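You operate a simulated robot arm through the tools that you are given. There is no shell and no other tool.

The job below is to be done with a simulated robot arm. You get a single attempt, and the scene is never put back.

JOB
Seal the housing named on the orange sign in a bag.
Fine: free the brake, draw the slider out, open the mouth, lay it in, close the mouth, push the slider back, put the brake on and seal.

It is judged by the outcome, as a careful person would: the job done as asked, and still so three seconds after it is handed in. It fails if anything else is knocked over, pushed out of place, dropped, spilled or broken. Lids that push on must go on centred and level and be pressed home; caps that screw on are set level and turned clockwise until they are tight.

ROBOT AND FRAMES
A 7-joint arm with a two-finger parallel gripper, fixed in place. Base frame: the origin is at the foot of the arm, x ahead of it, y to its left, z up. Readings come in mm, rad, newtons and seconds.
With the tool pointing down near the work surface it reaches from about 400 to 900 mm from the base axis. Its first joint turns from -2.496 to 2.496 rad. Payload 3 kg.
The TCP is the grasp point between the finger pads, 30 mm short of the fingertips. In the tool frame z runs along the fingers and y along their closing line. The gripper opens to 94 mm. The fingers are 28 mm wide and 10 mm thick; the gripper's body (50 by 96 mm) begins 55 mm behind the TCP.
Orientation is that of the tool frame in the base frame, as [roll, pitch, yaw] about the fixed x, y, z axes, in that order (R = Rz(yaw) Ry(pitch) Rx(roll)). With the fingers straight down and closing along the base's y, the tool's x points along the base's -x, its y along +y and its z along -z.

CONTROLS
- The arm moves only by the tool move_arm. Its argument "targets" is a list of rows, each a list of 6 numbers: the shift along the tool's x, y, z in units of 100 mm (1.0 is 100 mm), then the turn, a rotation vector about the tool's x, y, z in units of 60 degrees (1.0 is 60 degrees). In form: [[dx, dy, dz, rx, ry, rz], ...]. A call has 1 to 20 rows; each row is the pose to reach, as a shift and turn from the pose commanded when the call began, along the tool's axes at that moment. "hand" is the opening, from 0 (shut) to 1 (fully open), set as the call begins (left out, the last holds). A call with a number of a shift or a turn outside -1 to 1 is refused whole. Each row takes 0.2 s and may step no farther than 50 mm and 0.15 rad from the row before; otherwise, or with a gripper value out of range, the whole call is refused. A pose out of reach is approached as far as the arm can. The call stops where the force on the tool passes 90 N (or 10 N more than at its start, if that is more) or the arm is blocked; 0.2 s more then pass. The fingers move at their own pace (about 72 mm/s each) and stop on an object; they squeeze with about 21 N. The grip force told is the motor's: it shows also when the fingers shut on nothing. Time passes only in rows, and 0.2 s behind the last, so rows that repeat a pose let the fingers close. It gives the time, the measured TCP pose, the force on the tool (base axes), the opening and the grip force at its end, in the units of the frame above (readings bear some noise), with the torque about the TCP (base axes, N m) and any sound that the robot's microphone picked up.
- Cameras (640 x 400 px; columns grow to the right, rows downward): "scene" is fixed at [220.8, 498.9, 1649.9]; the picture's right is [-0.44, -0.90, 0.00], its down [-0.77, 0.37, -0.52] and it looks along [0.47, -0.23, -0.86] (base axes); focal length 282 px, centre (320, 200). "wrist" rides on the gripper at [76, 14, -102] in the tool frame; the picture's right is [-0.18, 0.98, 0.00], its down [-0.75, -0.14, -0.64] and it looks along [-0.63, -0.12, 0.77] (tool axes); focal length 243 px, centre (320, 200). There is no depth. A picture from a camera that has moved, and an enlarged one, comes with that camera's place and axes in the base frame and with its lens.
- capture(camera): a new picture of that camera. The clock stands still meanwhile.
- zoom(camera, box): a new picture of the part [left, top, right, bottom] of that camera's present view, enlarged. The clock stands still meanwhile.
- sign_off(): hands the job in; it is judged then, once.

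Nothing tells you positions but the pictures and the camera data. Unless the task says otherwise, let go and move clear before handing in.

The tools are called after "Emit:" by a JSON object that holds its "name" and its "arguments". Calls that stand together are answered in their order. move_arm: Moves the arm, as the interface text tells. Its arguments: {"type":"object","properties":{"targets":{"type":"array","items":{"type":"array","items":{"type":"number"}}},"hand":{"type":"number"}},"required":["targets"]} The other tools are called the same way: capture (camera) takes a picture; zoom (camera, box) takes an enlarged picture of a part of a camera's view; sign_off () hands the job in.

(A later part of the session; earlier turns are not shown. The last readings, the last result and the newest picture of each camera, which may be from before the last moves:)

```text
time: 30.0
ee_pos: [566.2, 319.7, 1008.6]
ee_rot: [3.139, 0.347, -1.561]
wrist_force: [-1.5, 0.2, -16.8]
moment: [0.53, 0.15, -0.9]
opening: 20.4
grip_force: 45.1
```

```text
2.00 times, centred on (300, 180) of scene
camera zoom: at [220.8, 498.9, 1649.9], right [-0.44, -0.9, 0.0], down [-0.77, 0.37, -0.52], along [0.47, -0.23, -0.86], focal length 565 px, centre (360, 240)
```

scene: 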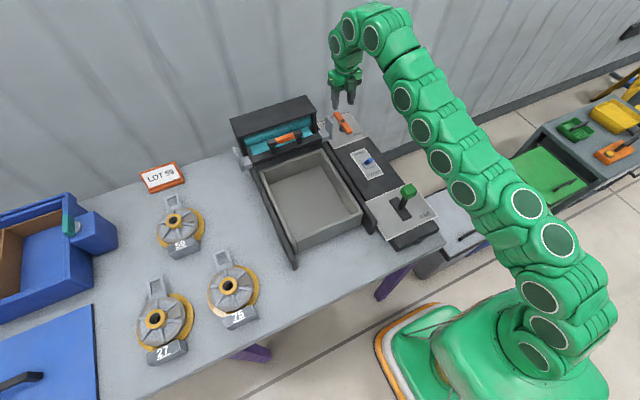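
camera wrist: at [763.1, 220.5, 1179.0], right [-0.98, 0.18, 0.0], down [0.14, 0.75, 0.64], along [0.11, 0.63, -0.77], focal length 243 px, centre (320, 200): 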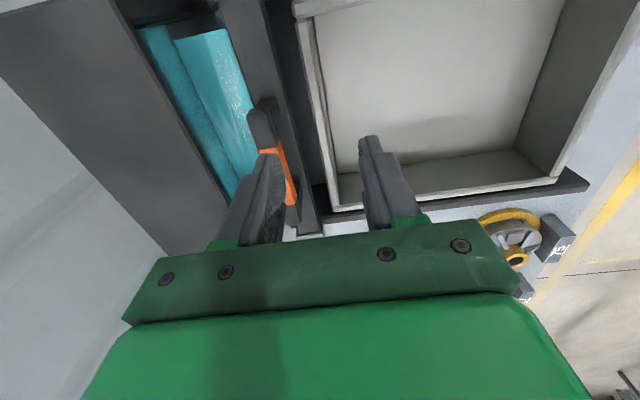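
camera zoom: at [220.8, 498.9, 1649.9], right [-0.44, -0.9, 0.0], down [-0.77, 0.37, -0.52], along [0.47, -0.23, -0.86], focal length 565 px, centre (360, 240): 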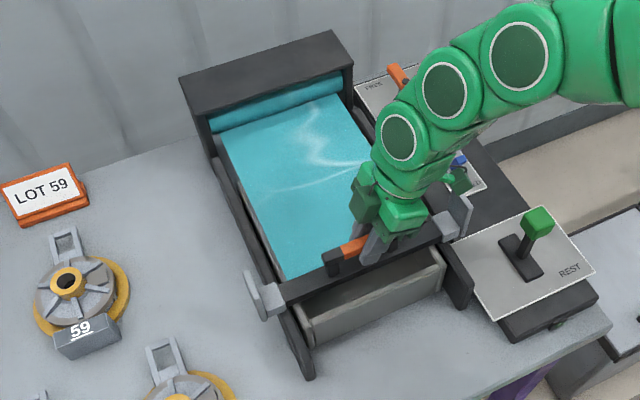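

Emit:
{"name": "move_arm", "arguments": {"targets": [[0.002, 0.1, 0.005, 0, 0, 0], [0.002, 0.2, 0.005, 0, 0, 0], [0.002, 0.3, 0.005, 0, 0, 0], [0.002, 0.4, 0.005, 0, 0, 0]]}}

Emit:
{"name": "zoom", "arguments": {"camera": "scene", "box": [200, 80, 400, 280]}}

```text
time: 31.0
ee_pos: [525.4, 320.8, 1010.5]
ee_rot: [3.14, 0.347, -1.563]
wrist_force: [-1.1, -9.1, -15.5]
moment: [0.63, 0.09, -0.89]
opening: 20.3
grip_force: 45.3
```

```text
2.00 times, centred on (300, 180) of scene
camera zoom: at [220.8, 498.9, 1649.9], right [-0.44, -0.9, 0.0], down [-0.77, 0.37, -0.52], along [0.47, -0.23, -0.86], focal length 565 px, centre (360, 240)
```

zoom: 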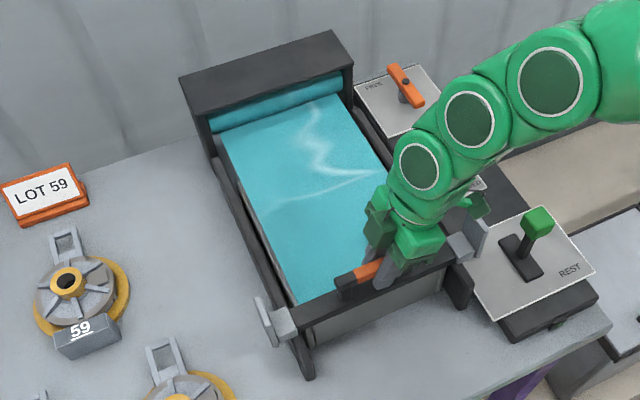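

Emit:
{"name": "move_arm", "arguments": {"targets": [[0.002, 0.06, 0.003, 0, 0, 0], [0.002, 0.12, 0.003, 0, 0, 0], [0.002, 0.18, 0.003, 0, 0, 0], [0.002, 0.24, 0.003, 0, 0, 0], [0.002, 0.3, 0.003, 0, 0, 0]]}}

Emit:
{"name": "zoom", "arguments": {"camera": "scene", "box": [200, 80, 400, 280]}}

```text
time: 32.1
ee_pos: [506.8, 320.5, 1010.4]
ee_rot: [-3.12, 0.354, -1.562]
wrist_force: [26.3, 8.0, -27.6]
moment: [0.41, 0.06, 0.37]
opening: 20.0
grip_force: 45.9
stopped in row 5: the force on the tool passed its limit at 100 N (the readings are from after the stop); the commanded pose is now the measured one
```

```text
2.00 times, centred on (300, 180) of scene
camera zoom: at [220.8, 498.9, 1649.9], right [-0.44, -0.9, 0.0], down [-0.77, 0.37, -0.52], along [0.47, -0.23, -0.86], focal length 565 px, centre (360, 240)
```

zoom: 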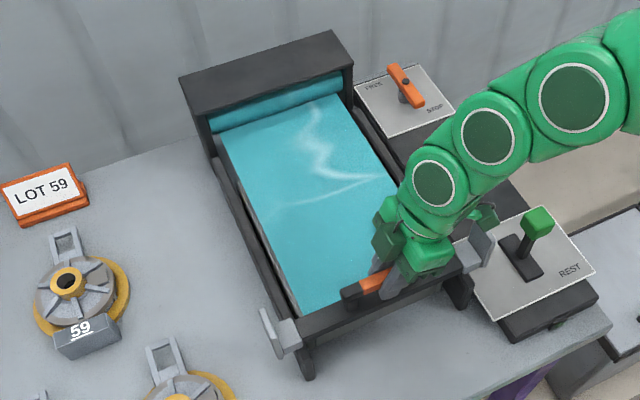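

The slider is at its end stop, fully out, with the film over the tray. I'll release and lift away.

Emit:
{"name": "move_arm", "arguments": {"targets": [[0, 0, 0, 0, 0, 0], [0, 0, 0, 0, 0, 0], [-0.103, 0, -0.282, 0, 0, 0], [-0.205, 0, -0.564, 0, 0, 0], [-0.342, 0, -0.94, 0, 0, 0]], "hand": 0.5}}

Emit:
{"name": "capture", "arguments": {"camera": "scene"}}

Emit:
{"name": "capture", "arguments": {"camera": "wrist"}}

```text
time: 33.4
ee_pos: [504.7, 320.5, 1111.5]
ee_rot: [-3.125, 0.353, -1.563]
wrist_force: [-0.4, 0.4, 0.2]
moment: [0.01, 0.03, -0.01]
opening: 47.0
grip_force: 0.1
```

```text
taken
```

scene: 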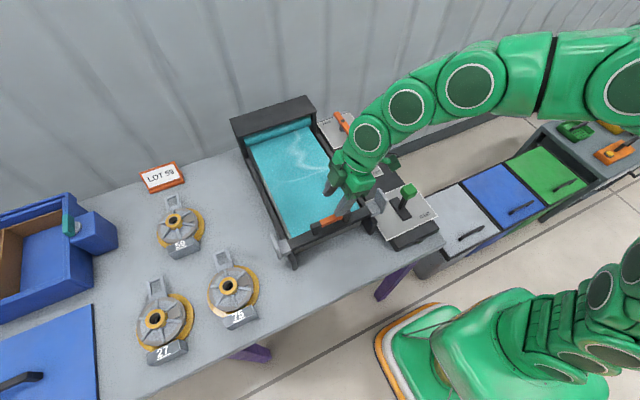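

```text
taken
camera wrist: at [488.7, 213.4, 1180.5], right [-0.98, 0.17, 0.05], down [0.13, 0.49, 0.87], along [0.12, 0.86, -0.5], focal length 243 px, centre (320, 200)
```

wrist: 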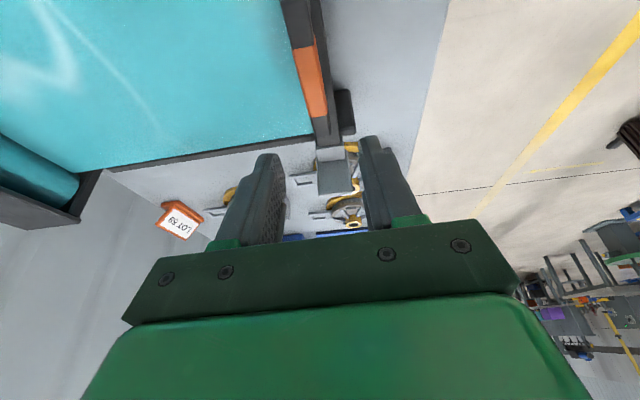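

The slider is out and stays out. Next is the blue toggle (the mouth). I'll straighten the tool and turn it to face forward.

Emit:
{"name": "move_arm", "arguments": {"targets": [[0, 0, 0, -0.005, 0.11, 0], [0, 0, 0, -0.01, 0.22, 0], [0, 0, 0, -0.016, 0.337, 0]]}}

Emit:
{"name": "move_arm", "arguments": {"targets": [[0.3, 0, 0, 0, 0, 0.13], [0.6, 0, 0, 0, 0, 0.26], [0.9, 0, 0, 0, 0, 0.39], [1, 0, 0, 0, 0, 0.52], [1, 0, 0, 0, 0, 0.65], [1, 0, 0, 0, 0, 0.75]], "hand": 0}}

Emit:
{"name": "move_arm", "arguments": {"targets": [[0, 0, 0, 0, 0, 0.13], [0, 0, 0, 0, 0, 0.26], [0, 0, 0, 0, 0, 0.39], [0, 0, 0, 0, 0, 0.52], [0, 0, 0, 0, 0, 0.65], [0, 0, 0, 0, 0, 0.75]]}}

Emit:
{"name": "capture", "arguments": {"camera": "wrist"}}

```text
time: 34.1
ee_pos: [504.1, 318.7, 1112.0]
ee_rot: [-3.14, -0.001, -1.564]
wrist_force: [0.8, 0.1, 1.0]
moment: [0.02, 0.0, 0.01]
opening: 47.1
grip_force: 0.1
```

```text
time: 35.5
ee_pos: [505.1, 220.2, 1112.3]
ee_rot: [3.141, 0.001, -2.354]
wrist_force: [-0.1, -0.9, 0.2]
moment: [-0.01, 0.02, -0.02]
opening: 0.0
grip_force: 20.6
```

```text
time: 37.0
ee_pos: [505.4, 219.9, 1110.3]
ee_rot: [3.141, 0.002, -3.138]
wrist_force: [0.1, 0.0, 0.2]
moment: [0.02, 0.0, 0.0]
opening: 0.0
grip_force: 21.1
```

```text
taken
camera wrist: at [428.0, 234.3, 1213.5], right [0.18, 0.98, 0.0], down [0.75, -0.14, 0.64], along [0.63, -0.12, -0.77], focal length 243 px, centre (320, 200)
```

wrist: 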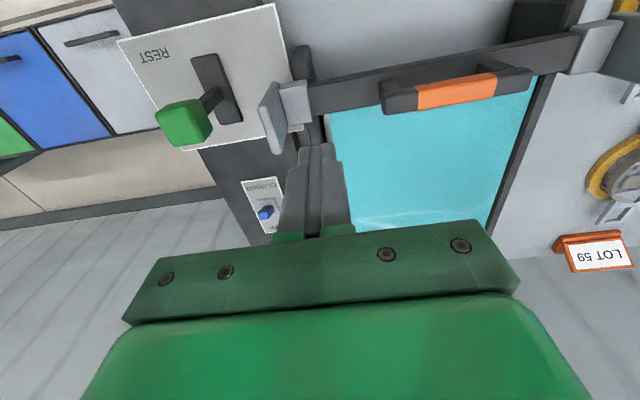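

Emit:
{"name": "move_arm", "arguments": {"targets": [[-0.3, -0.3, 0, 0, 0, 0], [-0.6, -0.6, 0, 0, 0, 0], [-0.9, -0.9, 0, 0, 0, 0], [-1.0, -1.0, 0, 0, 0, 0]]}}

Emit:
{"name": "move_arm", "arguments": {"targets": [[-0.3, -0.1, 0.2, 0, 0, 0], [-0.6, -0.2, 0.4, 0, 0, 0]]}}

Emit:
{"name": "capture", "arguments": {"camera": "wrist"}}

Emit:
{"name": "zoom", "arguments": {"camera": "wrist", "box": [250, 40, 400, 160]}}

Emit:
{"name": "zoom", "arguments": {"camera": "scene", "box": [330, 130, 410, 190]}}

```text
time: 38.0
ee_pos: [605.2, 119.8, 1111.3]
ee_rot: [3.139, -0.001, -3.137]
wrist_force: [-0.5, -0.5, -0.6]
moment: [0.0, 0.01, -0.03]
opening: 0.5
grip_force: 21.2
```

```text
time: 38.5
ee_pos: [665.9, 100.1, 1072.6]
ee_rot: [3.141, 0.002, -3.137]
wrist_force: [0.3, 0.4, 0.5]
moment: [0.03, 0.0, 0.01]
opening: 0.0
grip_force: 21.2
```

```text
taken
camera wrist: at [589.8, 114.4, 1174.8], right [0.18, 0.98, 0.0], down [0.75, -0.14, 0.64], along [0.63, -0.11, -0.77], focal length 243 px, centre (320, 200)
```

wrist: 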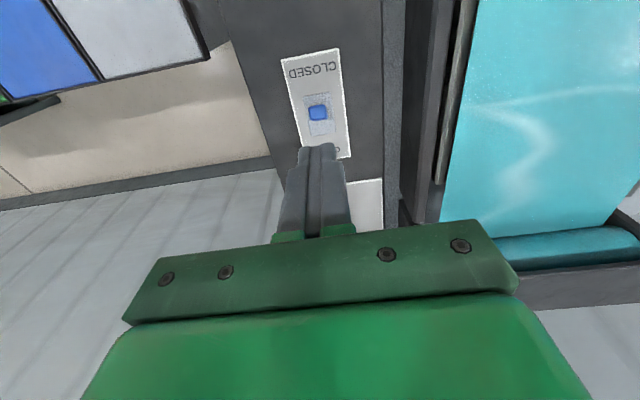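

```text
3.33 times, centred on (325, 100) of wrist
camera zoom: at [589.8, 114.4, 1174.8], right [0.18, 0.98, 0.0], down [0.75, -0.14, 0.64], along [0.63, -0.11, -0.77], focal length 809 px, centre (303, 533)
```

zoom: 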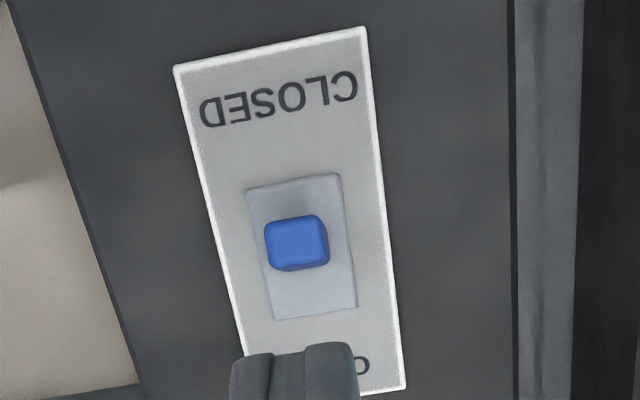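

```text
6.67 times, centred on (370, 160) of scene
camera zoom: at [220.8, 498.9, 1649.9], right [-0.44, -0.9, 0.0], down [-0.77, 0.37, -0.52], along [0.47, -0.23, -0.86], focal length 1883 px, centre (-13, 467)
```

zoom: 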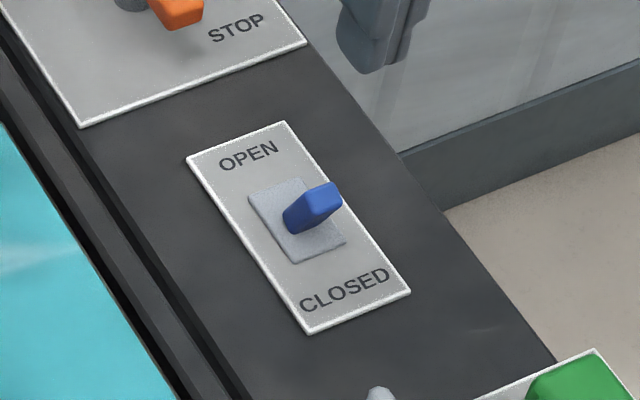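

The toggle leans toward CLOSED. Its tip is at about (675, 97, 938) and its pivot near (694, 95, 890). I'll lower the closed fingers on the near side of it and push it forward to OPEN.

Emit:
{"name": "move_arm", "arguments": {"targets": [[0.34, -0.035, 0, 0, 0, 0], [0.34, -0.035, 0.4, 0, 0, 0], [0.34, -0.035, 0.8, 0, 0, 0], [0.34, -0.035, 1.0, 0, 0, 0]]}}

Emit:
{"name": "move_arm", "arguments": {"targets": [[0, 0, 0.24, 0, 0, 0]]}}

Emit:
{"name": "capture", "arguments": {"camera": "wrist"}}

Emit:
{"name": "zoom", "arguments": {"camera": "scene", "box": [320, 120, 420, 200]}}

```text
time: 39.5
ee_pos: [630.9, 97.0, 973.7]
ee_rot: [-3.141, 0.002, -3.136]
wrist_force: [-0.7, -0.2, 0.5]
moment: [0.0, 0.02, 0.01]
opening: 0.1
grip_force: 21.0
```

```text
time: 40.0
ee_pos: [630.6, 95.3, 948.8]
ee_rot: [-3.142, 0.002, -3.137]
wrist_force: [1.2, -0.5, 0.3]
moment: [0.01, 0.02, 0.01]
opening: 0.2
grip_force: 20.9
```

```text
taken
camera wrist: at [554.3, 110.6, 1049.9], right [0.18, 0.98, 0.0], down [0.75, -0.14, 0.64], along [0.63, -0.11, -0.77], focal length 243 px, centre (320, 200)
```

wrist: 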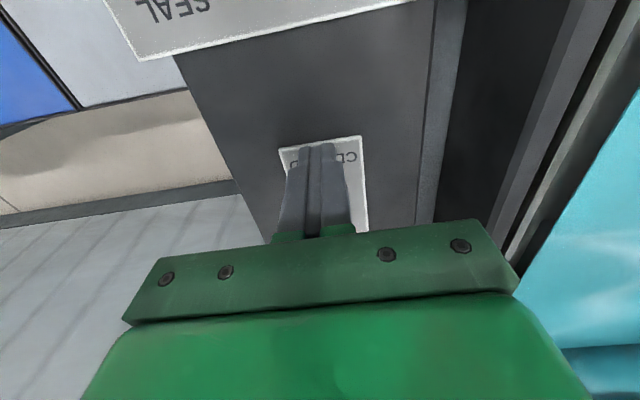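

```text
5.00 times, centred on (370, 160) of scene
camera zoom: at [220.8, 498.9, 1649.9], right [-0.44, -0.9, 0.0], down [-0.77, 0.37, -0.52], along [0.47, -0.23, -0.86], focal length 1412 px, centre (70, 400)
```

zoom: 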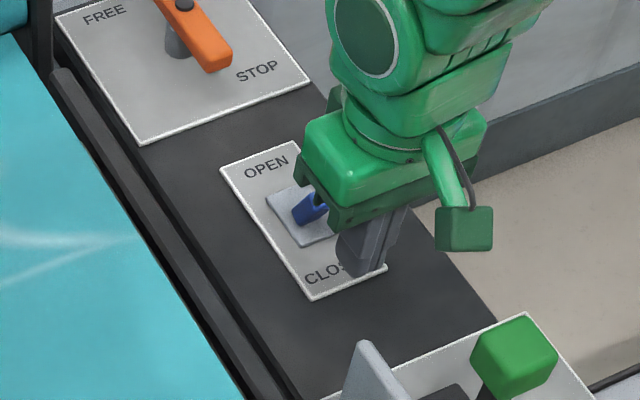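

Fingers are just in front of the toggle. I'll push forward in small steps.

Emit:
{"name": "move_arm", "arguments": {"targets": [[-0.1, 0, 0, 0, 0, 0], [-0.2, 0, 0, 0, 0, 0], [-0.3, 0, 0, 0, 0, 0], [-0.37, 0, 0, 0, 0, 0], [-0.44, 0, 0, 0, 0, 0]]}}

Emit:
{"name": "zoom", "arguments": {"camera": "scene", "box": [320, 120, 420, 200]}}

```text
time: 41.1
ee_pos: [676.4, 97.6, 946.3]
ee_rot: [-3.14, 0.0, -3.136]
wrist_force: [-0.3, 0.4, -0.1]
moment: [0.0, 0.0, 0.02]
opening: 0.2
grip_force: 21.0
```

```text
5.00 times, centred on (370, 160) of scene
camera zoom: at [220.8, 498.9, 1649.9], right [-0.44, -0.9, 0.0], down [-0.77, 0.37, -0.52], along [0.47, -0.23, -0.86], focal length 1412 px, centre (70, 400)
```

zoom: 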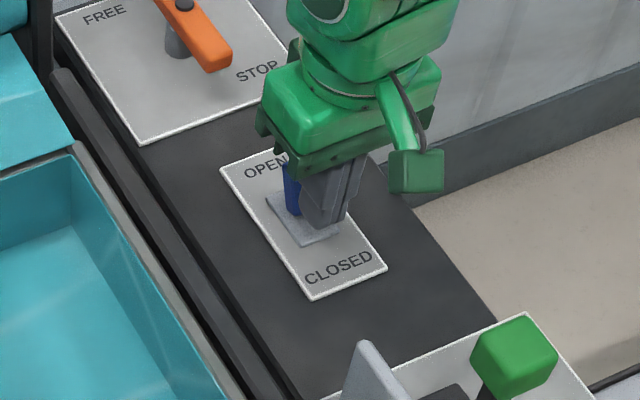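

The mouth has opened, as the film now lines the tray, and the toggle is on OPEN. I'll back off and lift.

Emit:
{"name": "move_arm", "arguments": {"targets": [[0.2, 0, 0, 0, 0, 0], [0.4, 0, 0, 0, 0, 0], [0.4, 0, -0.4, 0, 0, 0], [0.4, 0, -0.8, 0, 0, 0], [0.4, 0, -1, 0, 0, 0]]}}

Emit:
{"name": "move_arm", "arguments": {"targets": [[0.4, 0, -0.3, 0, 0, 0], [0.8, 0, -0.6, 0, 0, 0], [1, 0, -1.0, 0, 0, 0]], "hand": 0.5}}

Emit:
{"name": "capture", "arguments": {"camera": "scene"}}

Emit:
{"name": "zoom", "arguments": {"camera": "scene", "box": [200, 90, 400, 280]}}

Emit:
{"name": "zoom", "arguments": {"camera": "scene", "box": [120, 150, 280, 270]}}

```text
time: 42.4
ee_pos: [635.7, 97.4, 1046.3]
ee_rot: [-3.142, 0.0, -3.138]
wrist_force: [-0.5, -0.2, 0.1]
moment: [0.02, -0.04, -0.04]
opening: 0.0
grip_force: 21.1
```

```text
time: 43.1
ee_pos: [535.1, 97.7, 1146.0]
ee_rot: [-3.14, 0.001, -3.138]
wrist_force: [0.5, -0.2, -0.6]
moment: [0.01, 0.01, -0.03]
opening: 47.1
grip_force: 0.0
```

```text
taken
```

scene: 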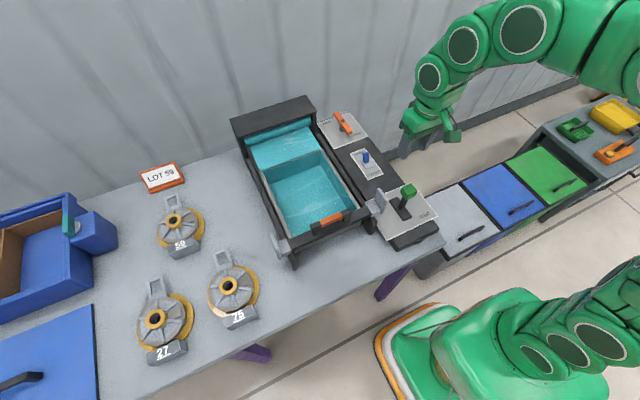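

```text
2.11 times, centred on (300, 185) of scene
camera zoom: at [220.8, 498.9, 1649.9], right [-0.44, -0.9, 0.0], down [-0.77, 0.37, -0.52], along [0.47, -0.23, -0.86], focal length 595 px, centre (362, 232)
```

zoom: 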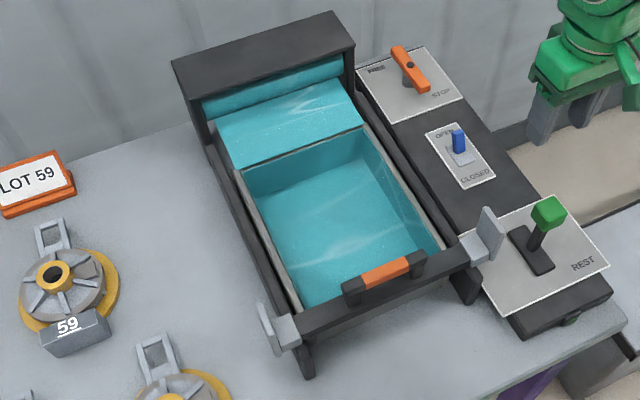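

```text
3.33 times, centred on (200, 210) of scene
camera zoom: at [220.8, 498.9, 1649.9], right [-0.44, -0.9, 0.0], down [-0.77, 0.37, -0.52], along [0.47, -0.23, -0.86], focal length 942 px, centre (720, 167)
```

zoom: 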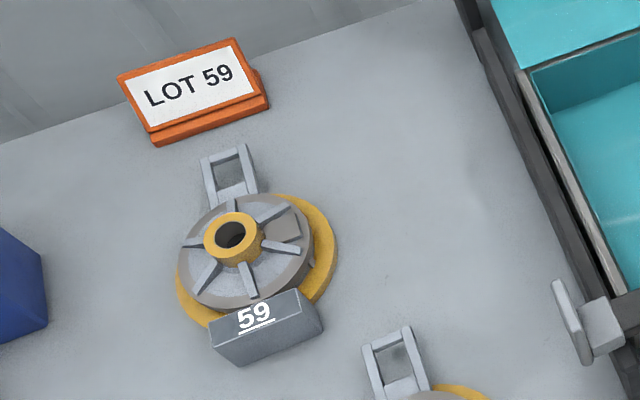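

The toggle is on OPEN and the tray bag is open. Next I need a close look at housing 59 to plan the grasp, so I'll swing over there.

Emit:
{"name": "move_arm", "arguments": {"targets": [[0.1, 0.45, -0.1, 0, 0, 0], [0.2, 0.9, -0.2, 0, 0, 0], [0.2, 1.0, -0.3, 0, 0, 0]]}}

Emit:
{"name": "move_arm", "arguments": {"targets": [[0.1, 0.45, 0, 0, 0, 0], [0.2, 0.9, 0, 0, 0, 0], [0.2, 1.0, 0, 0, 0, 0]]}}

Emit:
{"name": "move_arm", "arguments": {"targets": [[0, 0.25, 0, 0, 0, -0.13], [0, 0.5, 0, 0, 0, -0.26], [0, 0.75, 0, 0, 0, -0.39], [0, 1.0, 0, 0, 0, -0.52], [0, 1.0, 0, 0, 0, -0.65], [0, 1, 0, 0, 0, -0.735]]}}

Emit:
{"name": "capture", "arguments": {"camera": "wrist"}}

```text
time: 44.0
ee_pos: [514.9, 195.4, 1175.8]
ee_rot: [-3.14, -0.001, -3.136]
wrist_force: [-0.1, 0.1, -0.4]
moment: [-0.01, -0.04, 0.01]
opening: 47.1
grip_force: 0.0
```

```text
time: 44.8
ee_pos: [493.2, 298.1, 1177.6]
ee_rot: [-3.141, 0.001, -3.136]
wrist_force: [-0.6, -1.2, -0.2]
moment: [0.01, 0.02, -0.03]
opening: 46.9
grip_force: 0.0
```

```text
time: 46.1
ee_pos: [494.1, 395.5, 1177.3]
ee_rot: [-3.14, 0.001, -2.363]
wrist_force: [-0.1, 0.1, 0.0]
moment: [0.02, -0.02, 0.0]
opening: 47.1
grip_force: 0.0
```

```text
taken
camera wrist: at [429.0, 353.4, 1279.4], right [-0.56, 0.83, 0.0], down [0.64, 0.43, 0.64], along [0.53, 0.36, -0.77], focal length 243 px, centre (320, 200)
```

wrist: 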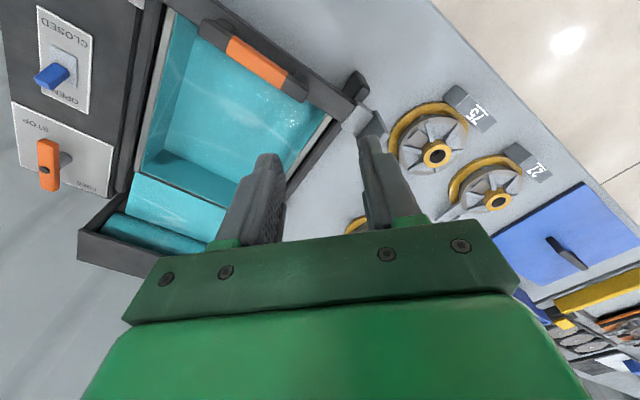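

Emit:
{"name": "move_arm", "arguments": {"targets": [[-0.3, 0.3, 0, 0, 0, 0], [-0.6, 0.6, 0, 0, 0, 0], [-0.9, 0.9, 0, 0, 0, 0], [-1.0, 1.0, 0, 0, 0, 0]]}}

Emit:
{"name": "capture", "arguments": {"camera": "wrist"}}

```text
time: 47.1
ee_pos: [494.9, 537.7, 1176.0]
ee_rot: [-3.141, 0.0, -2.368]
wrist_force: [0.0, 0.8, 0.6]
moment: [0.04, 0.01, 0.03]
opening: 47.1
grip_force: 0.0
```

```text
taken
camera wrist: at [429.5, 494.9, 1279.1], right [-0.56, 0.83, 0.0], down [0.64, 0.43, 0.64], along [0.53, 0.36, -0.77], focal length 243 px, centre (320, 200)
```

wrist: 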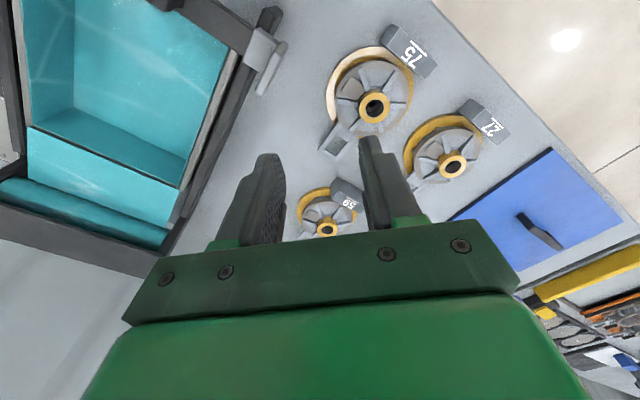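

Housing 59 is far out, at roughly (742, 726) and a radius near 1040 mm, so it needs a tilted tool. I'll open the fingers fully and look closely at its shape first.

Emit:
{"name": "move_arm", "arguments": {"targets": [[-0.3, 0, 0, 0, 0, 0], [-0.6, -0.1, 0, 0, 0, 0], [-1.0, -0.2, 0, 0, 0, 0]], "hand": 1}}

Emit:
{"name": "capture", "arguments": {"camera": "wrist"}}

Emit:
{"name": "zoom", "arguments": {"camera": "wrist", "box": [220, 80, 420, 240]}}

```text
time: 48.0
ee_pos: [535.2, 566.7, 1173.4]
ee_rot: [-3.141, 0.002, -2.366]
wrist_force: [-0.5, 0.3, 0.4]
moment: [-0.01, 0.02, 0.01]
opening: 94.0
grip_force: 0.0
out of reach, approached as far as the arm can: row 2, 3
```

```text
taken
camera wrist: at [468.8, 524.3, 1275.6], right [-0.56, 0.83, 0.0], down [0.64, 0.43, 0.64], along [0.53, 0.36, -0.77], focal length 243 px, centre (320, 200)
```

wrist: 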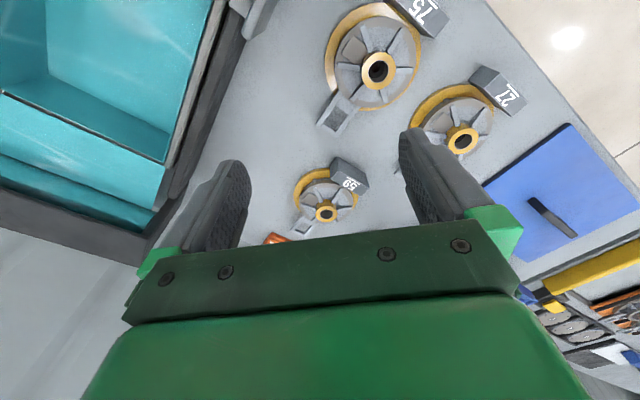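

```text
2.50 times, centred on (320, 160) of wrist
camera zoom: at [468.8, 524.3, 1275.6], right [-0.56, 0.83, 0.0], down [0.64, 0.43, 0.64], along [0.53, 0.36, -0.77], focal length 606 px, centre (320, 300)
```

zoom: 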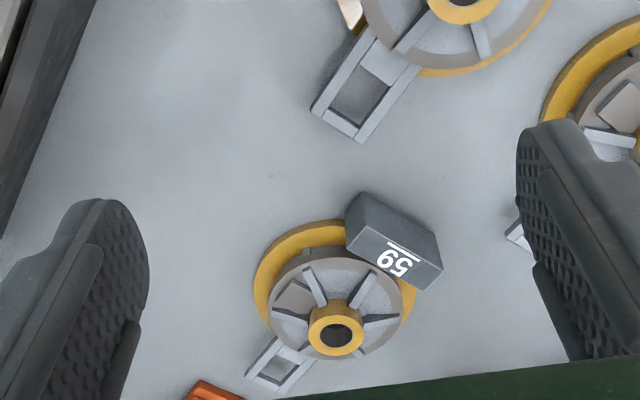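

The hub of housing 59 is at about (739, 721) with its top near z = 912. The plan is to tilt the tool 30° outward and straddle the yellow hub sideways. I'll tilt first, then advance.

Emit:
{"name": "move_arm", "arguments": {"targets": [[0, 0, 0.1, 0, -0.125, 0], [0, 0, 0.2, 0, -0.25, 0], [0, 0, 0.3, 0, -0.375, 0], [0, 0, 0.4, 0, -0.5, 0]], "hand": 0.8}}

Emit:
{"name": "capture", "arguments": {"camera": "wrist"}}

```text
time: 49.0
ee_pos: [533.9, 567.0, 1133.2]
ee_rot: [3.141, 0.526, -2.367]
wrist_force: [-0.3, -0.5, 0.5]
moment: [-0.01, -0.03, -0.01]
opening: 75.1
grip_force: 0.0
```

```text
taken
camera wrist: at [440.2, 495.1, 1183.9], right [-0.57, 0.81, 0.09], down [0.33, 0.13, 0.93], along [0.75, 0.57, -0.34], focal length 243 px, centre (320, 200)
```

wrist: 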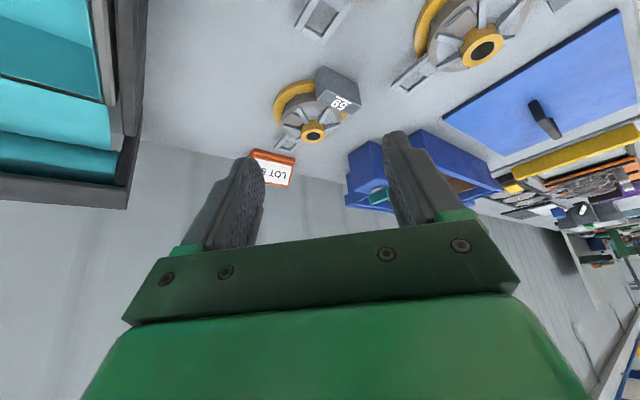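

Emit:
{"name": "move_arm", "arguments": {"targets": [[-0.25, -0.07, 0.3, 0, 0, 0], [-0.5, -0.14, 0.6, 0, 0, 0], [-0.75, -0.2, 0.9, 0, 0, 0]]}}

Emit:
{"name": "capture", "arguments": {"camera": "wrist"}}

Emit:
{"name": "zoom", "arguments": {"camera": "wrist", "box": [220, 80, 420, 230]}}

```text
time: 49.8
ee_pos: [625.9, 630.6, 1094.3]
ee_rot: [3.141, 0.526, -2.365]
wrist_force: [0.8, -0.1, 0.3]
moment: [0.0, 0.0, 0.02]
opening: 75.1
grip_force: 0.1
```

```text
taken
camera wrist: at [531.3, 558.8, 1144.5], right [-0.57, 0.81, 0.09], down [0.33, 0.13, 0.93], along [0.75, 0.57, -0.35], focal length 243 px, centre (320, 200)
```

wrist: 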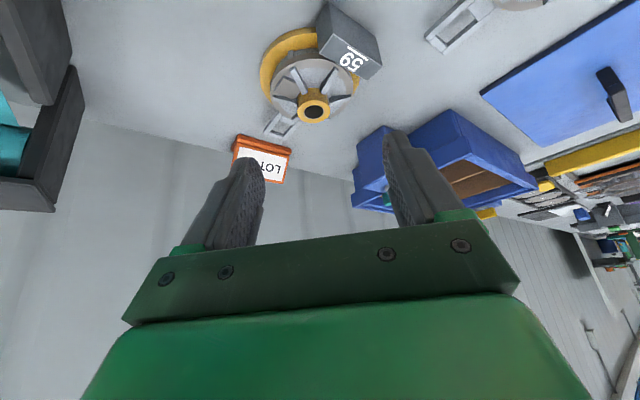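

```text
2.67 times, centred on (320, 155) of wrist
camera zoom: at [531.3, 558.8, 1144.5], right [-0.57, 0.81, 0.09], down [0.33, 0.13, 0.93], along [0.75, 0.57, -0.35], focal length 647 px, centre (320, 320)
```

zoom: 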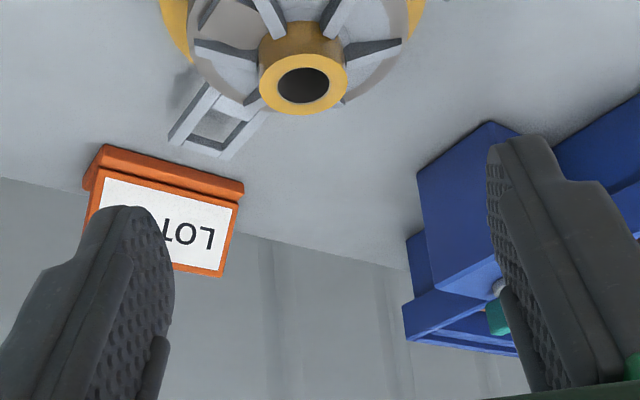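

Emit:
{"name": "move_arm", "arguments": {"targets": [[-0.13, -0.03, 0.3, 0, 0, 0], [-0.26, -0.06, 0.6, 0, 0, 0], [-0.39, -0.1, 0.92, 0, 0, 0]]}}

Emit:
{"name": "capture", "arguments": {"camera": "wrist"}}

Emit:
{"name": "zoom", "arguments": {"camera": "wrist", "box": [220, 0, 420, 150]}}

Emit:
{"name": "zoom", "arguments": {"camera": "scene", "box": [120, 130, 280, 250]}}

```text
time: 50.5
ee_pos: [691.2, 678.5, 1032.7]
ee_rot: [-3.14, 0.526, -2.366]
wrist_force: [0.2, -0.1, -0.7]
moment: [0.0, 0.0, 0.02]
opening: 75.0
grip_force: 0.1
```

```text
taken
camera wrist: at [596.2, 607.0, 1083.7], right [-0.57, 0.81, 0.09], down [0.33, 0.13, 0.93], along [0.75, 0.57, -0.35], focal length 243 px, centre (320, 200)
```

wrist: 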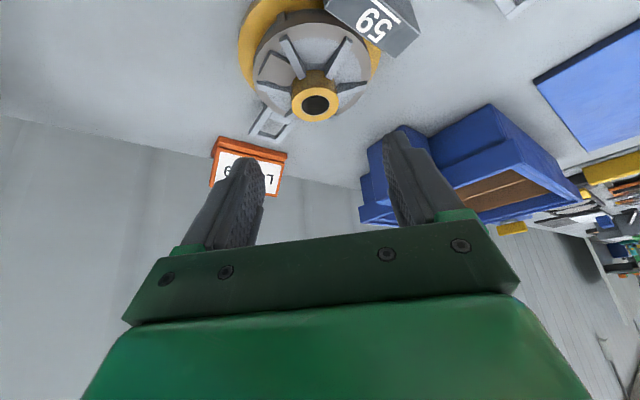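

```text
2.67 times, centred on (320, 75) of wrist
camera zoom: at [596.2, 607.0, 1083.7], right [-0.57, 0.81, 0.09], down [0.33, 0.13, 0.93], along [0.75, 0.57, -0.35], focal length 647 px, centre (320, 533)
```

zoom: 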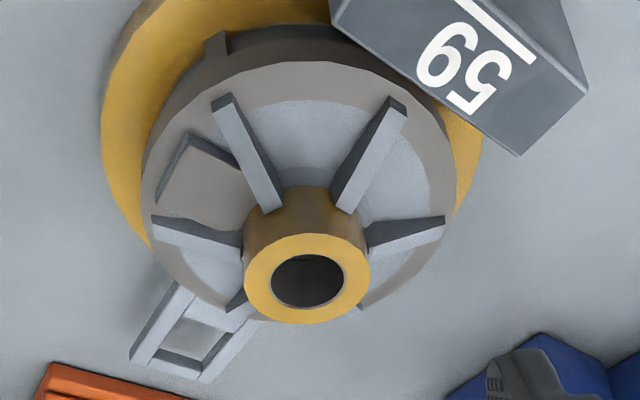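

```text
3.33 times, centred on (200, 190) of scene
camera zoom: at [220.8, 498.9, 1649.9], right [-0.44, -0.9, 0.0], down [-0.77, 0.37, -0.52], along [0.47, -0.23, -0.86], focal length 942 px, centre (720, 233)
```

zoom: 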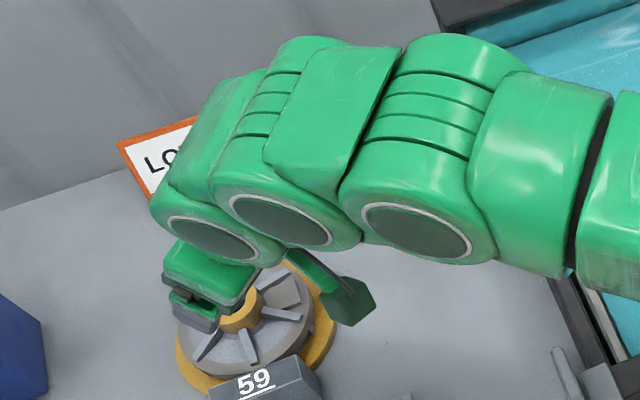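

I need a better distance estimate to the hub, so I'll step sideways 60 mm and take a second picture.

Emit:
{"name": "move_arm", "arguments": {"targets": [[0, -0.3, 0, 0, 0, 0], [0, -0.6, 0, 0, 0, 0], [0, -0.6, 0, 0, 0, 0]]}}

Emit:
{"name": "zoom", "arguments": {"camera": "wrist", "box": [260, 0, 460, 150]}}

```text
time: 51.4
ee_pos: [732.7, 636.0, 1033.2]
ee_rot: [3.142, 0.524, -2.366]
wrist_force: [0.9, 0.0, -0.1]
moment: [0.01, 0.02, 0.03]
opening: 75.2
grip_force: 0.1
```

```text
2.67 times, centred on (360, 75) of wrist
camera zoom: at [638.3, 564.3, 1083.6], right [-0.57, 0.81, 0.09], down [0.34, 0.13, 0.93], along [0.75, 0.57, -0.35], focal length 647 px, centre (213, 533)
```

zoom: 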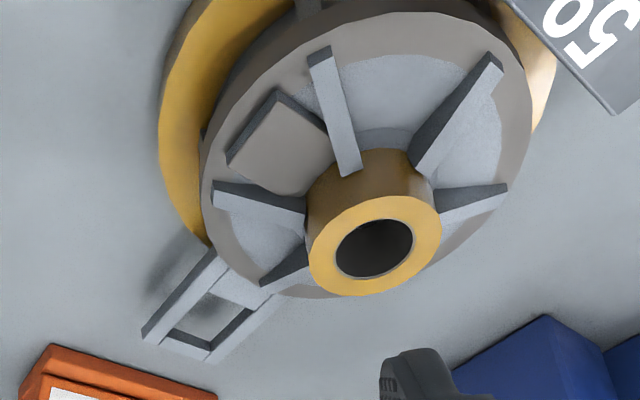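

The two views agree: hub top centre at (738, 720, 923), outer diameter about 45 mm, rib tops near z = 910. I'll move over it with the fingers on either side, staying above the ribs.

Emit:
{"name": "move_arm", "arguments": {"targets": [[0, 0.3, 0, 0, 0, 0], [0, 0.563, 0, 0, 0, 0], [-0.11, 0.563, 0.34, 0, 0, 0], [-0.231, 0.563, 0.689, 0, 0, 0]]}}

Emit:
{"name": "capture", "arguments": {"camera": "wrist"}}

Emit:
{"name": "zoom", "arguments": {"camera": "wrist", "box": [220, 60, 420, 240]}}

Emit:
{"name": "zoom", "arguments": {"camera": "scene", "box": [130, 170, 250, 260]}}

```text
time: 52.4
ee_pos: [722.7, 709.6, 991.2]
ee_rot: [3.141, 0.523, -2.361]
wrist_force: [-2.2, 1.9, 0.7]
moment: [-0.12, -0.09, -0.06]
opening: 75.0
grip_force: 0.1
out of reach, approached as far as the arm can: row 4
```

```text
taken
camera wrist: at [628.9, 637.9, 1042.7], right [-0.58, 0.81, 0.09], down [0.33, 0.13, 0.93], along [0.74, 0.57, -0.35], focal length 243 px, centre (320, 200)
```

wrist: 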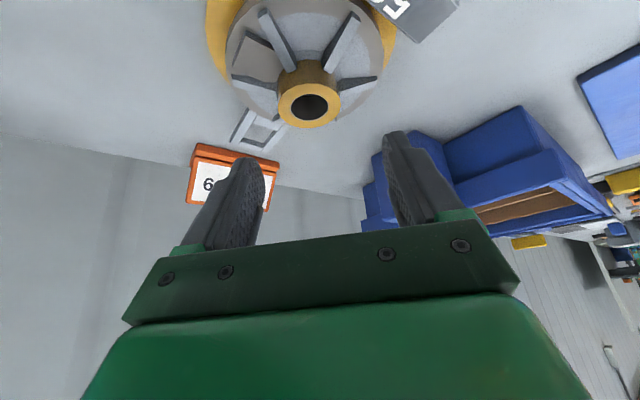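

```text
2.22 times, centred on (320, 150) of wrist
camera zoom: at [628.9, 637.9, 1042.7], right [-0.58, 0.81, 0.09], down [0.33, 0.13, 0.93], along [0.74, 0.57, -0.35], focal length 539 px, centre (320, 311)
```

zoom: 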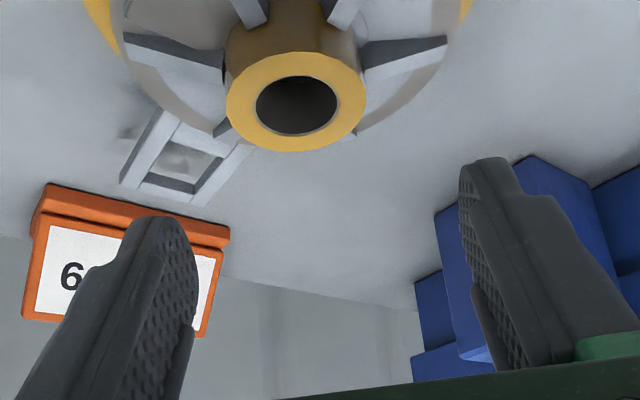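

```text
4.44 times, centred on (190, 215) of scene
camera zoom: at [220.8, 498.9, 1649.9], right [-0.44, -0.9, 0.0], down [-0.77, 0.37, -0.52], along [0.47, -0.23, -0.86], focal length 1255 px, centre (898, 133)
```

zoom: 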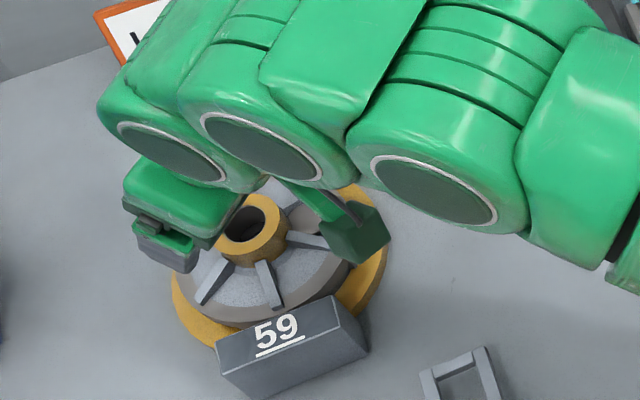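

The last step was just past the reach limit at that height, and lower down it is within reach. I'll descend first, then ease outward around the hub.

Emit:
{"name": "move_arm", "arguments": {"targets": [[0.115, -0.02, 0.2, 0, 0, 0], [0.23, -0.033, 0.398, 0, 0, 0], [0.144, -0.033, 0.448, 0, 0, 0], [0.144, -0.033, 0.448, 0, 0, 0]]}}

Emit:
{"name": "zoom", "arguments": {"camera": "wrist", "box": [200, 40, 440, 240]}}

Emit:
{"name": "zoom", "arguments": {"camera": "scene", "box": [130, 170, 250, 260]}}

```text
time: 53.4
ee_pos: [734.4, 711.1, 947.0]
ee_rot: [3.141, 0.524, -2.366]
wrist_force: [0.0, -0.4, 0.3]
moment: [0.0, 0.01, -0.02]
opening: 75.2
grip_force: 0.1
```

```text
2.00 times, centred on (320, 140) of wrist
camera zoom: at [639.8, 640.3, 997.5], right [-0.57, 0.81, 0.09], down [0.34, 0.13, 0.93], along [0.75, 0.57, -0.35], focal length 485 px, centre (320, 320)
```

zoom: 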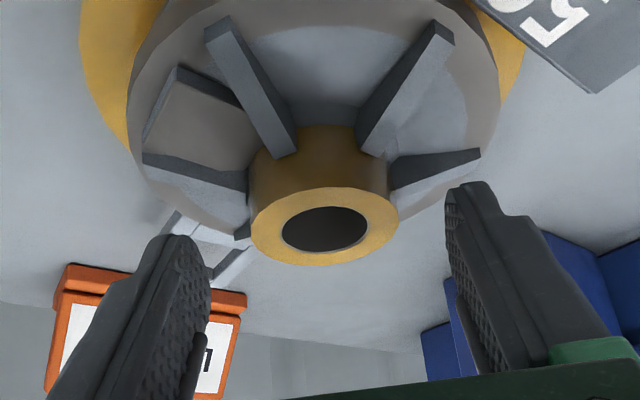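

```text
4.44 times, centred on (190, 215) of scene
camera zoom: at [220.8, 498.9, 1649.9], right [-0.44, -0.9, 0.0], down [-0.77, 0.37, -0.52], along [0.47, -0.23, -0.86], focal length 1255 px, centre (898, 133)
```

zoom: 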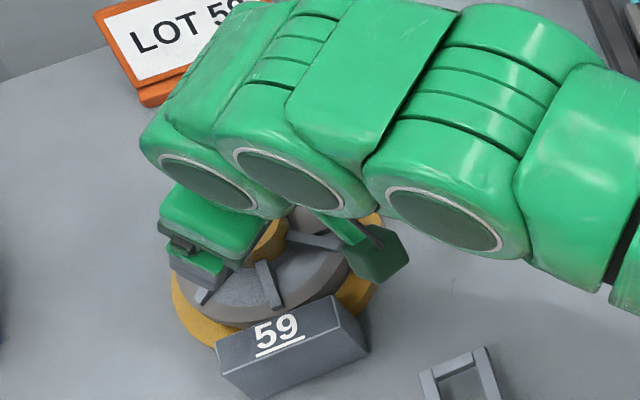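

Hub and fingers are nearly centred, with the hub 2 mm to one side. I'll make the final small descent and shift.

Emit:
{"name": "move_arm", "arguments": {"targets": [[0.02, 0.023, 0.035, 0, 0, 0], [0.045, 0.023, 0.078, 0, 0, 0], [0.045, 0.023, 0.078, 0, 0, 0]]}}

Emit:
{"name": "zoom", "arguments": {"camera": "wrist", "box": [200, 40, 440, 240]}}

```text
time: 54.1
ee_pos: [732.6, 712.4, 937.4]
ee_rot: [-3.141, 0.524, -2.369]
wrist_force: [0.0, 0.1, -0.2]
moment: [0.05, -0.01, -0.02]
opening: 75.2
grip_force: 0.2
```

```text
2.00 times, centred on (320, 140) of wrist
camera zoom: at [638.6, 641.6, 988.2], right [-0.57, 0.81, 0.09], down [0.34, 0.13, 0.93], along [0.75, 0.57, -0.35], focal length 485 px, centre (320, 320)
```

zoom: 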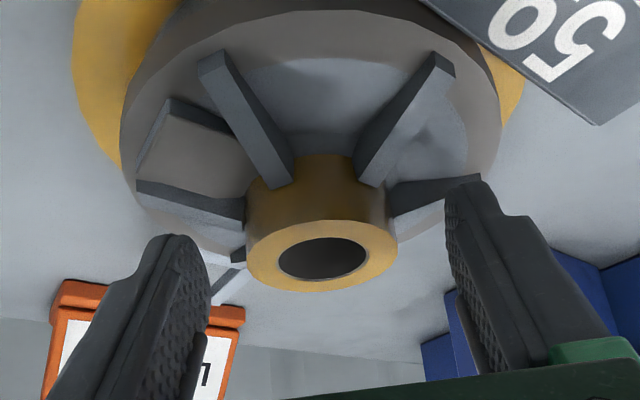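

The fingertips now sit either side of the hub below its top. I'll close the grip.

Emit:
{"name": "move_arm", "arguments": {"targets": [[0, 0, 0, 0, 0, 0], [0, 0, 0, 0, 0, 0], [0, 0, 0, 0, 0, 0], [0, 0, 0, 0, 0, 0]], "hand": 0}}

Emit:
{"name": "zoom", "arguments": {"camera": "wrist", "box": [200, 40, 440, 240]}}

```text
time: 55.1
ee_pos: [732.7, 713.3, 937.3]
ee_rot: [-3.14, 0.524, -2.367]
wrist_force: [-1.4, 0.3, 1.6]
moment: [-0.22, 0.15, 0.03]
opening: 42.3
grip_force: 21.6
```

```text
2.00 times, centred on (320, 140) of wrist
camera zoom: at [638.5, 641.7, 988.4], right [-0.57, 0.81, 0.09], down [0.34, 0.13, 0.93], along [0.75, 0.57, -0.35], focal length 485 px, centre (320, 320)
```

zoom: 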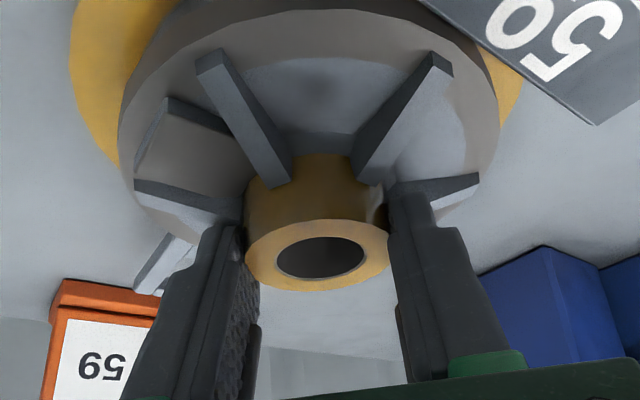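

The hub is held at 42 mm. I'll lift slightly and check that the housing comes up level.

Emit:
{"name": "move_arm", "arguments": {"targets": [[-0.025, 0, -0.043, 0, 0, 0], [-0.05, 0, -0.0865, 0, 0, 0], [-0.075, 0, -0.13, 0, 0, 0], [-0.1, 0, -0.173, 0, 0, 0], [-0.1, 0, -0.173, 0, 0, 0]]}}

Emit:
{"name": "zoom", "arguments": {"camera": "wrist", "box": [160, 0, 480, 240]}}

Emit:
{"name": "zoom", "arguments": {"camera": "scene", "box": [130, 170, 250, 260]}}

```text
time: 56.4
ee_pos: [730.5, 710.8, 957.4]
ee_rot: [3.142, 0.525, -2.364]
wrist_force: [-0.4, 0.6, -3.6]
moment: [-0.01, -0.01, 0.0]
opening: 42.3
grip_force: 20.6
out of reach, approached as far as the arm can: row 4, 5
```

```text
1.67 times, centred on (320, 120) of wrist
camera zoom: at [635.4, 638.9, 1007.8], right [-0.57, 0.81, 0.09], down [0.34, 0.13, 0.93], along [0.75, 0.57, -0.35], focal length 404 px, centre (320, 333)
```

zoom: 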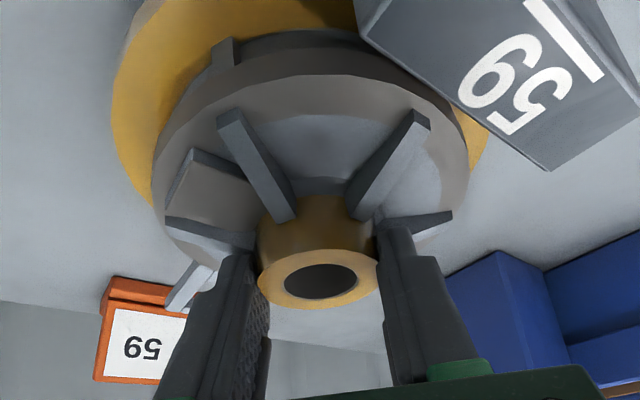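

```text
4.44 times, centred on (190, 215) of scene
camera zoom: at [220.8, 498.9, 1649.9], right [-0.44, -0.9, 0.0], down [-0.77, 0.37, -0.52], along [0.47, -0.23, -0.86], focal length 1255 px, centre (898, 133)
```

zoom: 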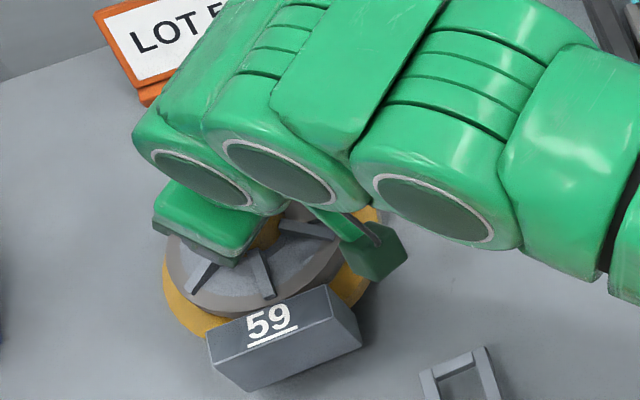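

The housing (about 0.37 kg) hangs level in the grip. Next I'll raise it while drawing it inward, high enough to clear the tray rim at z ≈ 955.

Emit:
{"name": "move_arm", "arguments": {"targets": [[0.012, 0, -0.18, 0, 0, 0], [0.023, 0, -0.36, 0, 0, 0], [0.034, 0, -0.54, 0, 0, 0], [0.045, 0, -0.72, 0, 0, 0]]}}

Emit:
{"name": "move_arm", "arguments": {"targets": [[0.024, 0, -0.2, 0, 0, 0], [0.048, 0, -0.4, 0, 0, 0], [0.072, 0, -0.6, 0, 0, 0], [0.096, 0, -0.8, 0, 0, 0], [0.118, 0, -0.99, 0, 0, 0]]}}

Emit:
{"name": "capture", "arguments": {"camera": "wrist"}}

Emit:
{"name": "capture", "arguments": {"camera": "scene"}}

```text
time: 57.4
ee_pos: [701.0, 681.9, 1018.0]
ee_rot: [-3.141, 0.523, -2.366]
wrist_force: [0.7, -0.9, -4.6]
moment: [0.0, -0.07, -0.02]
opening: 42.2
grip_force: 20.9
```

```text
time: 58.5
ee_pos: [658.7, 641.0, 1096.6]
ee_rot: [3.141, 0.524, -2.368]
wrist_force: [0.2, 0.5, -4.4]
moment: [-0.03, -0.06, -0.02]
opening: 42.4
grip_force: 21.3
```

```text
taken
camera wrist: at [564.8, 569.2, 1146.9], right [-0.57, 0.81, 0.09], down [0.34, 0.13, 0.93], along [0.75, 0.57, -0.35], focal length 243 px, centre (320, 200)
```

wrist: 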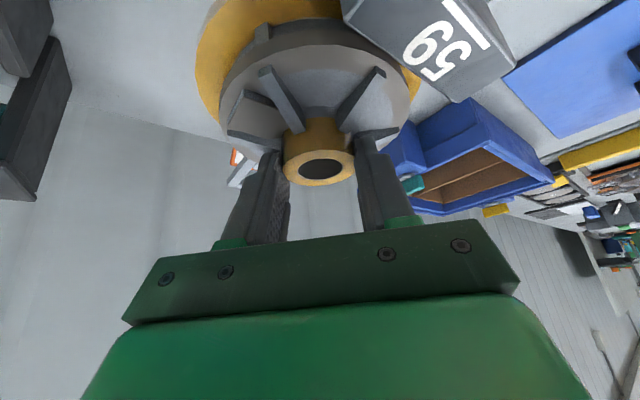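

```text
taken
```

scene: 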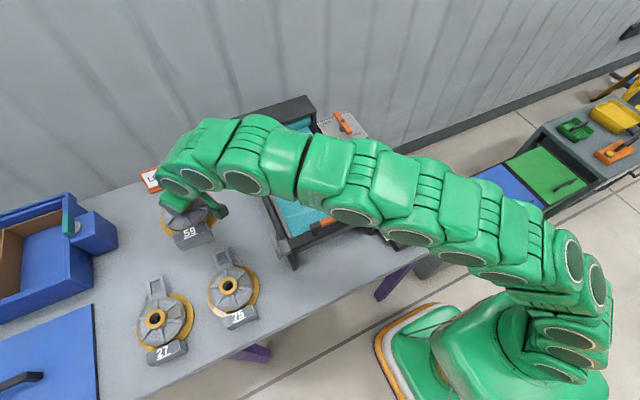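

The housing is held securely and clear of the table. I'll carry it across toward the tray in stages.

Emit:
{"name": "move_arm", "arguments": {"targets": [[0.147, -0.143, -0.085, 0, 0, 0], [0.294, -0.286, -0.17, 0, 0, 0], [0.441, -0.429, -0.256, 0, 0, 0], [0.588, -0.572, -0.341, 0, 0, 0], [0.735, -0.713, -0.426, 0, 0, 0]]}}

Emit:
{"name": "move_arm", "arguments": {"targets": [[0.147, -0.143, -0.085, 0, 0, 0], [0.294, -0.286, -0.17, 0, 0, 0], [0.441, -0.429, -0.256, 0, 0, 0], [0.588, -0.572, -0.341, 0, 0, 0], [0.735, -0.713, -0.426, 0, 0, 0]]}}

Emit:
{"name": "capture", "arguments": {"camera": "wrist"}}

Emit:
{"name": "capture", "arguments": {"camera": "scene"}}

```text
time: 59.8
ee_pos: [647.7, 530.4, 1096.9]
ee_rot: [3.14, 0.525, -2.366]
wrist_force: [0.8, -0.3, -3.6]
moment: [-0.02, -0.06, 0.02]
opening: 42.5
grip_force: 20.9
```

```text
time: 61.0
ee_pos: [638.0, 418.5, 1095.9]
ee_rot: [-3.141, 0.523, -2.367]
wrist_force: [-0.8, 0.0, -4.9]
moment: [-0.04, -0.03, -0.01]
opening: 42.3
grip_force: 21.1
```

```text
taken
camera wrist: at [543.1, 347.9, 1147.2], right [-0.57, 0.81, 0.09], down [0.34, 0.13, 0.93], along [0.75, 0.57, -0.35], focal length 243 px, centre (320, 200)
```

wrist: 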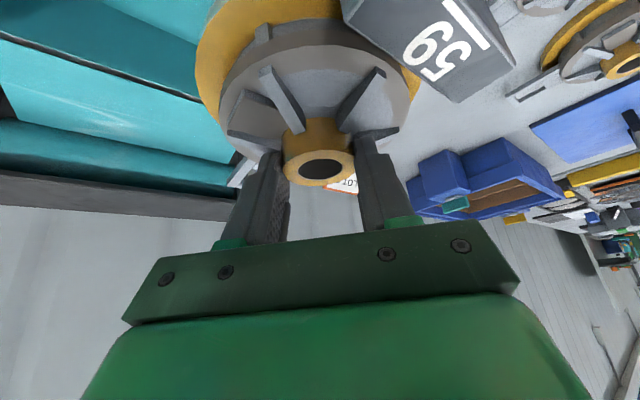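

```text
taken
```

scene: 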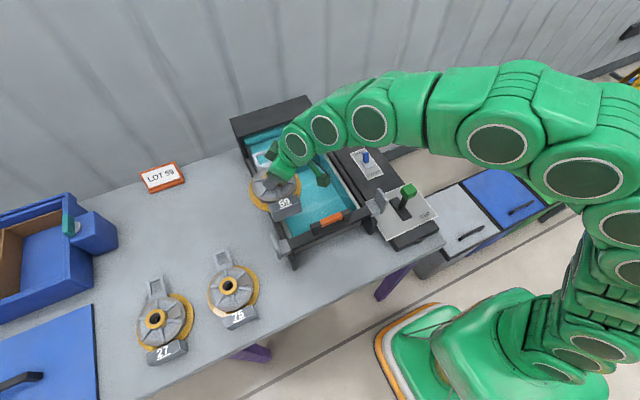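

Emit:
{"name": "move_arm", "arguments": {"targets": [[0.145, -0.143, -0.085, 0, 0, 0], [0.29, -0.286, -0.17, 0, 0, 0], [0.436, -0.429, -0.256, 0, 0, 0], [0.58, -0.572, -0.34, 0, 0, 0], [0.726, -0.714, -0.421, 0, 0, 0]]}}

Emit:
{"name": "capture", "arguments": {"camera": "wrist"}}

Emit:
{"name": "zoom", "arguments": {"camera": "scene", "box": [210, 90, 400, 270]}}

```text
time: 62.1
ee_pos: [626.1, 309.9, 1097.0]
ee_rot: [3.14, 0.524, -2.366]
wrist_force: [0.3, -0.6, -4.2]
moment: [-0.02, -0.07, 0.01]
opening: 42.4
grip_force: 21.1
```

```text
taken
camera wrist: at [532.3, 238.1, 1147.0], right [-0.57, 0.81, 0.09], down [0.34, 0.13, 0.93], along [0.75, 0.57, -0.35], focal length 243 px, centre (320, 200)
```

wrist: 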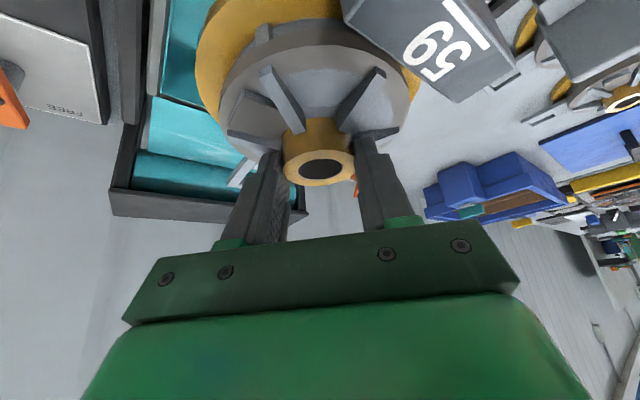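

```text
2.22 times, centred on (305, 180) of scene
camera zoom: at [220.8, 498.9, 1649.9], right [-0.44, -0.9, 0.0], down [-0.77, 0.37, -0.52], along [0.47, -0.23, -0.86], focal length 628 px, centre (353, 244)
```

zoom: 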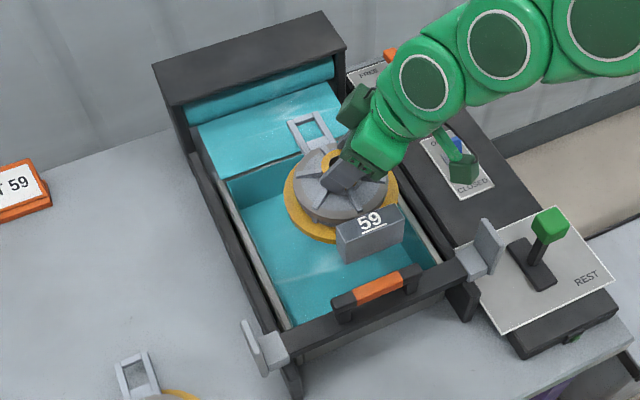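

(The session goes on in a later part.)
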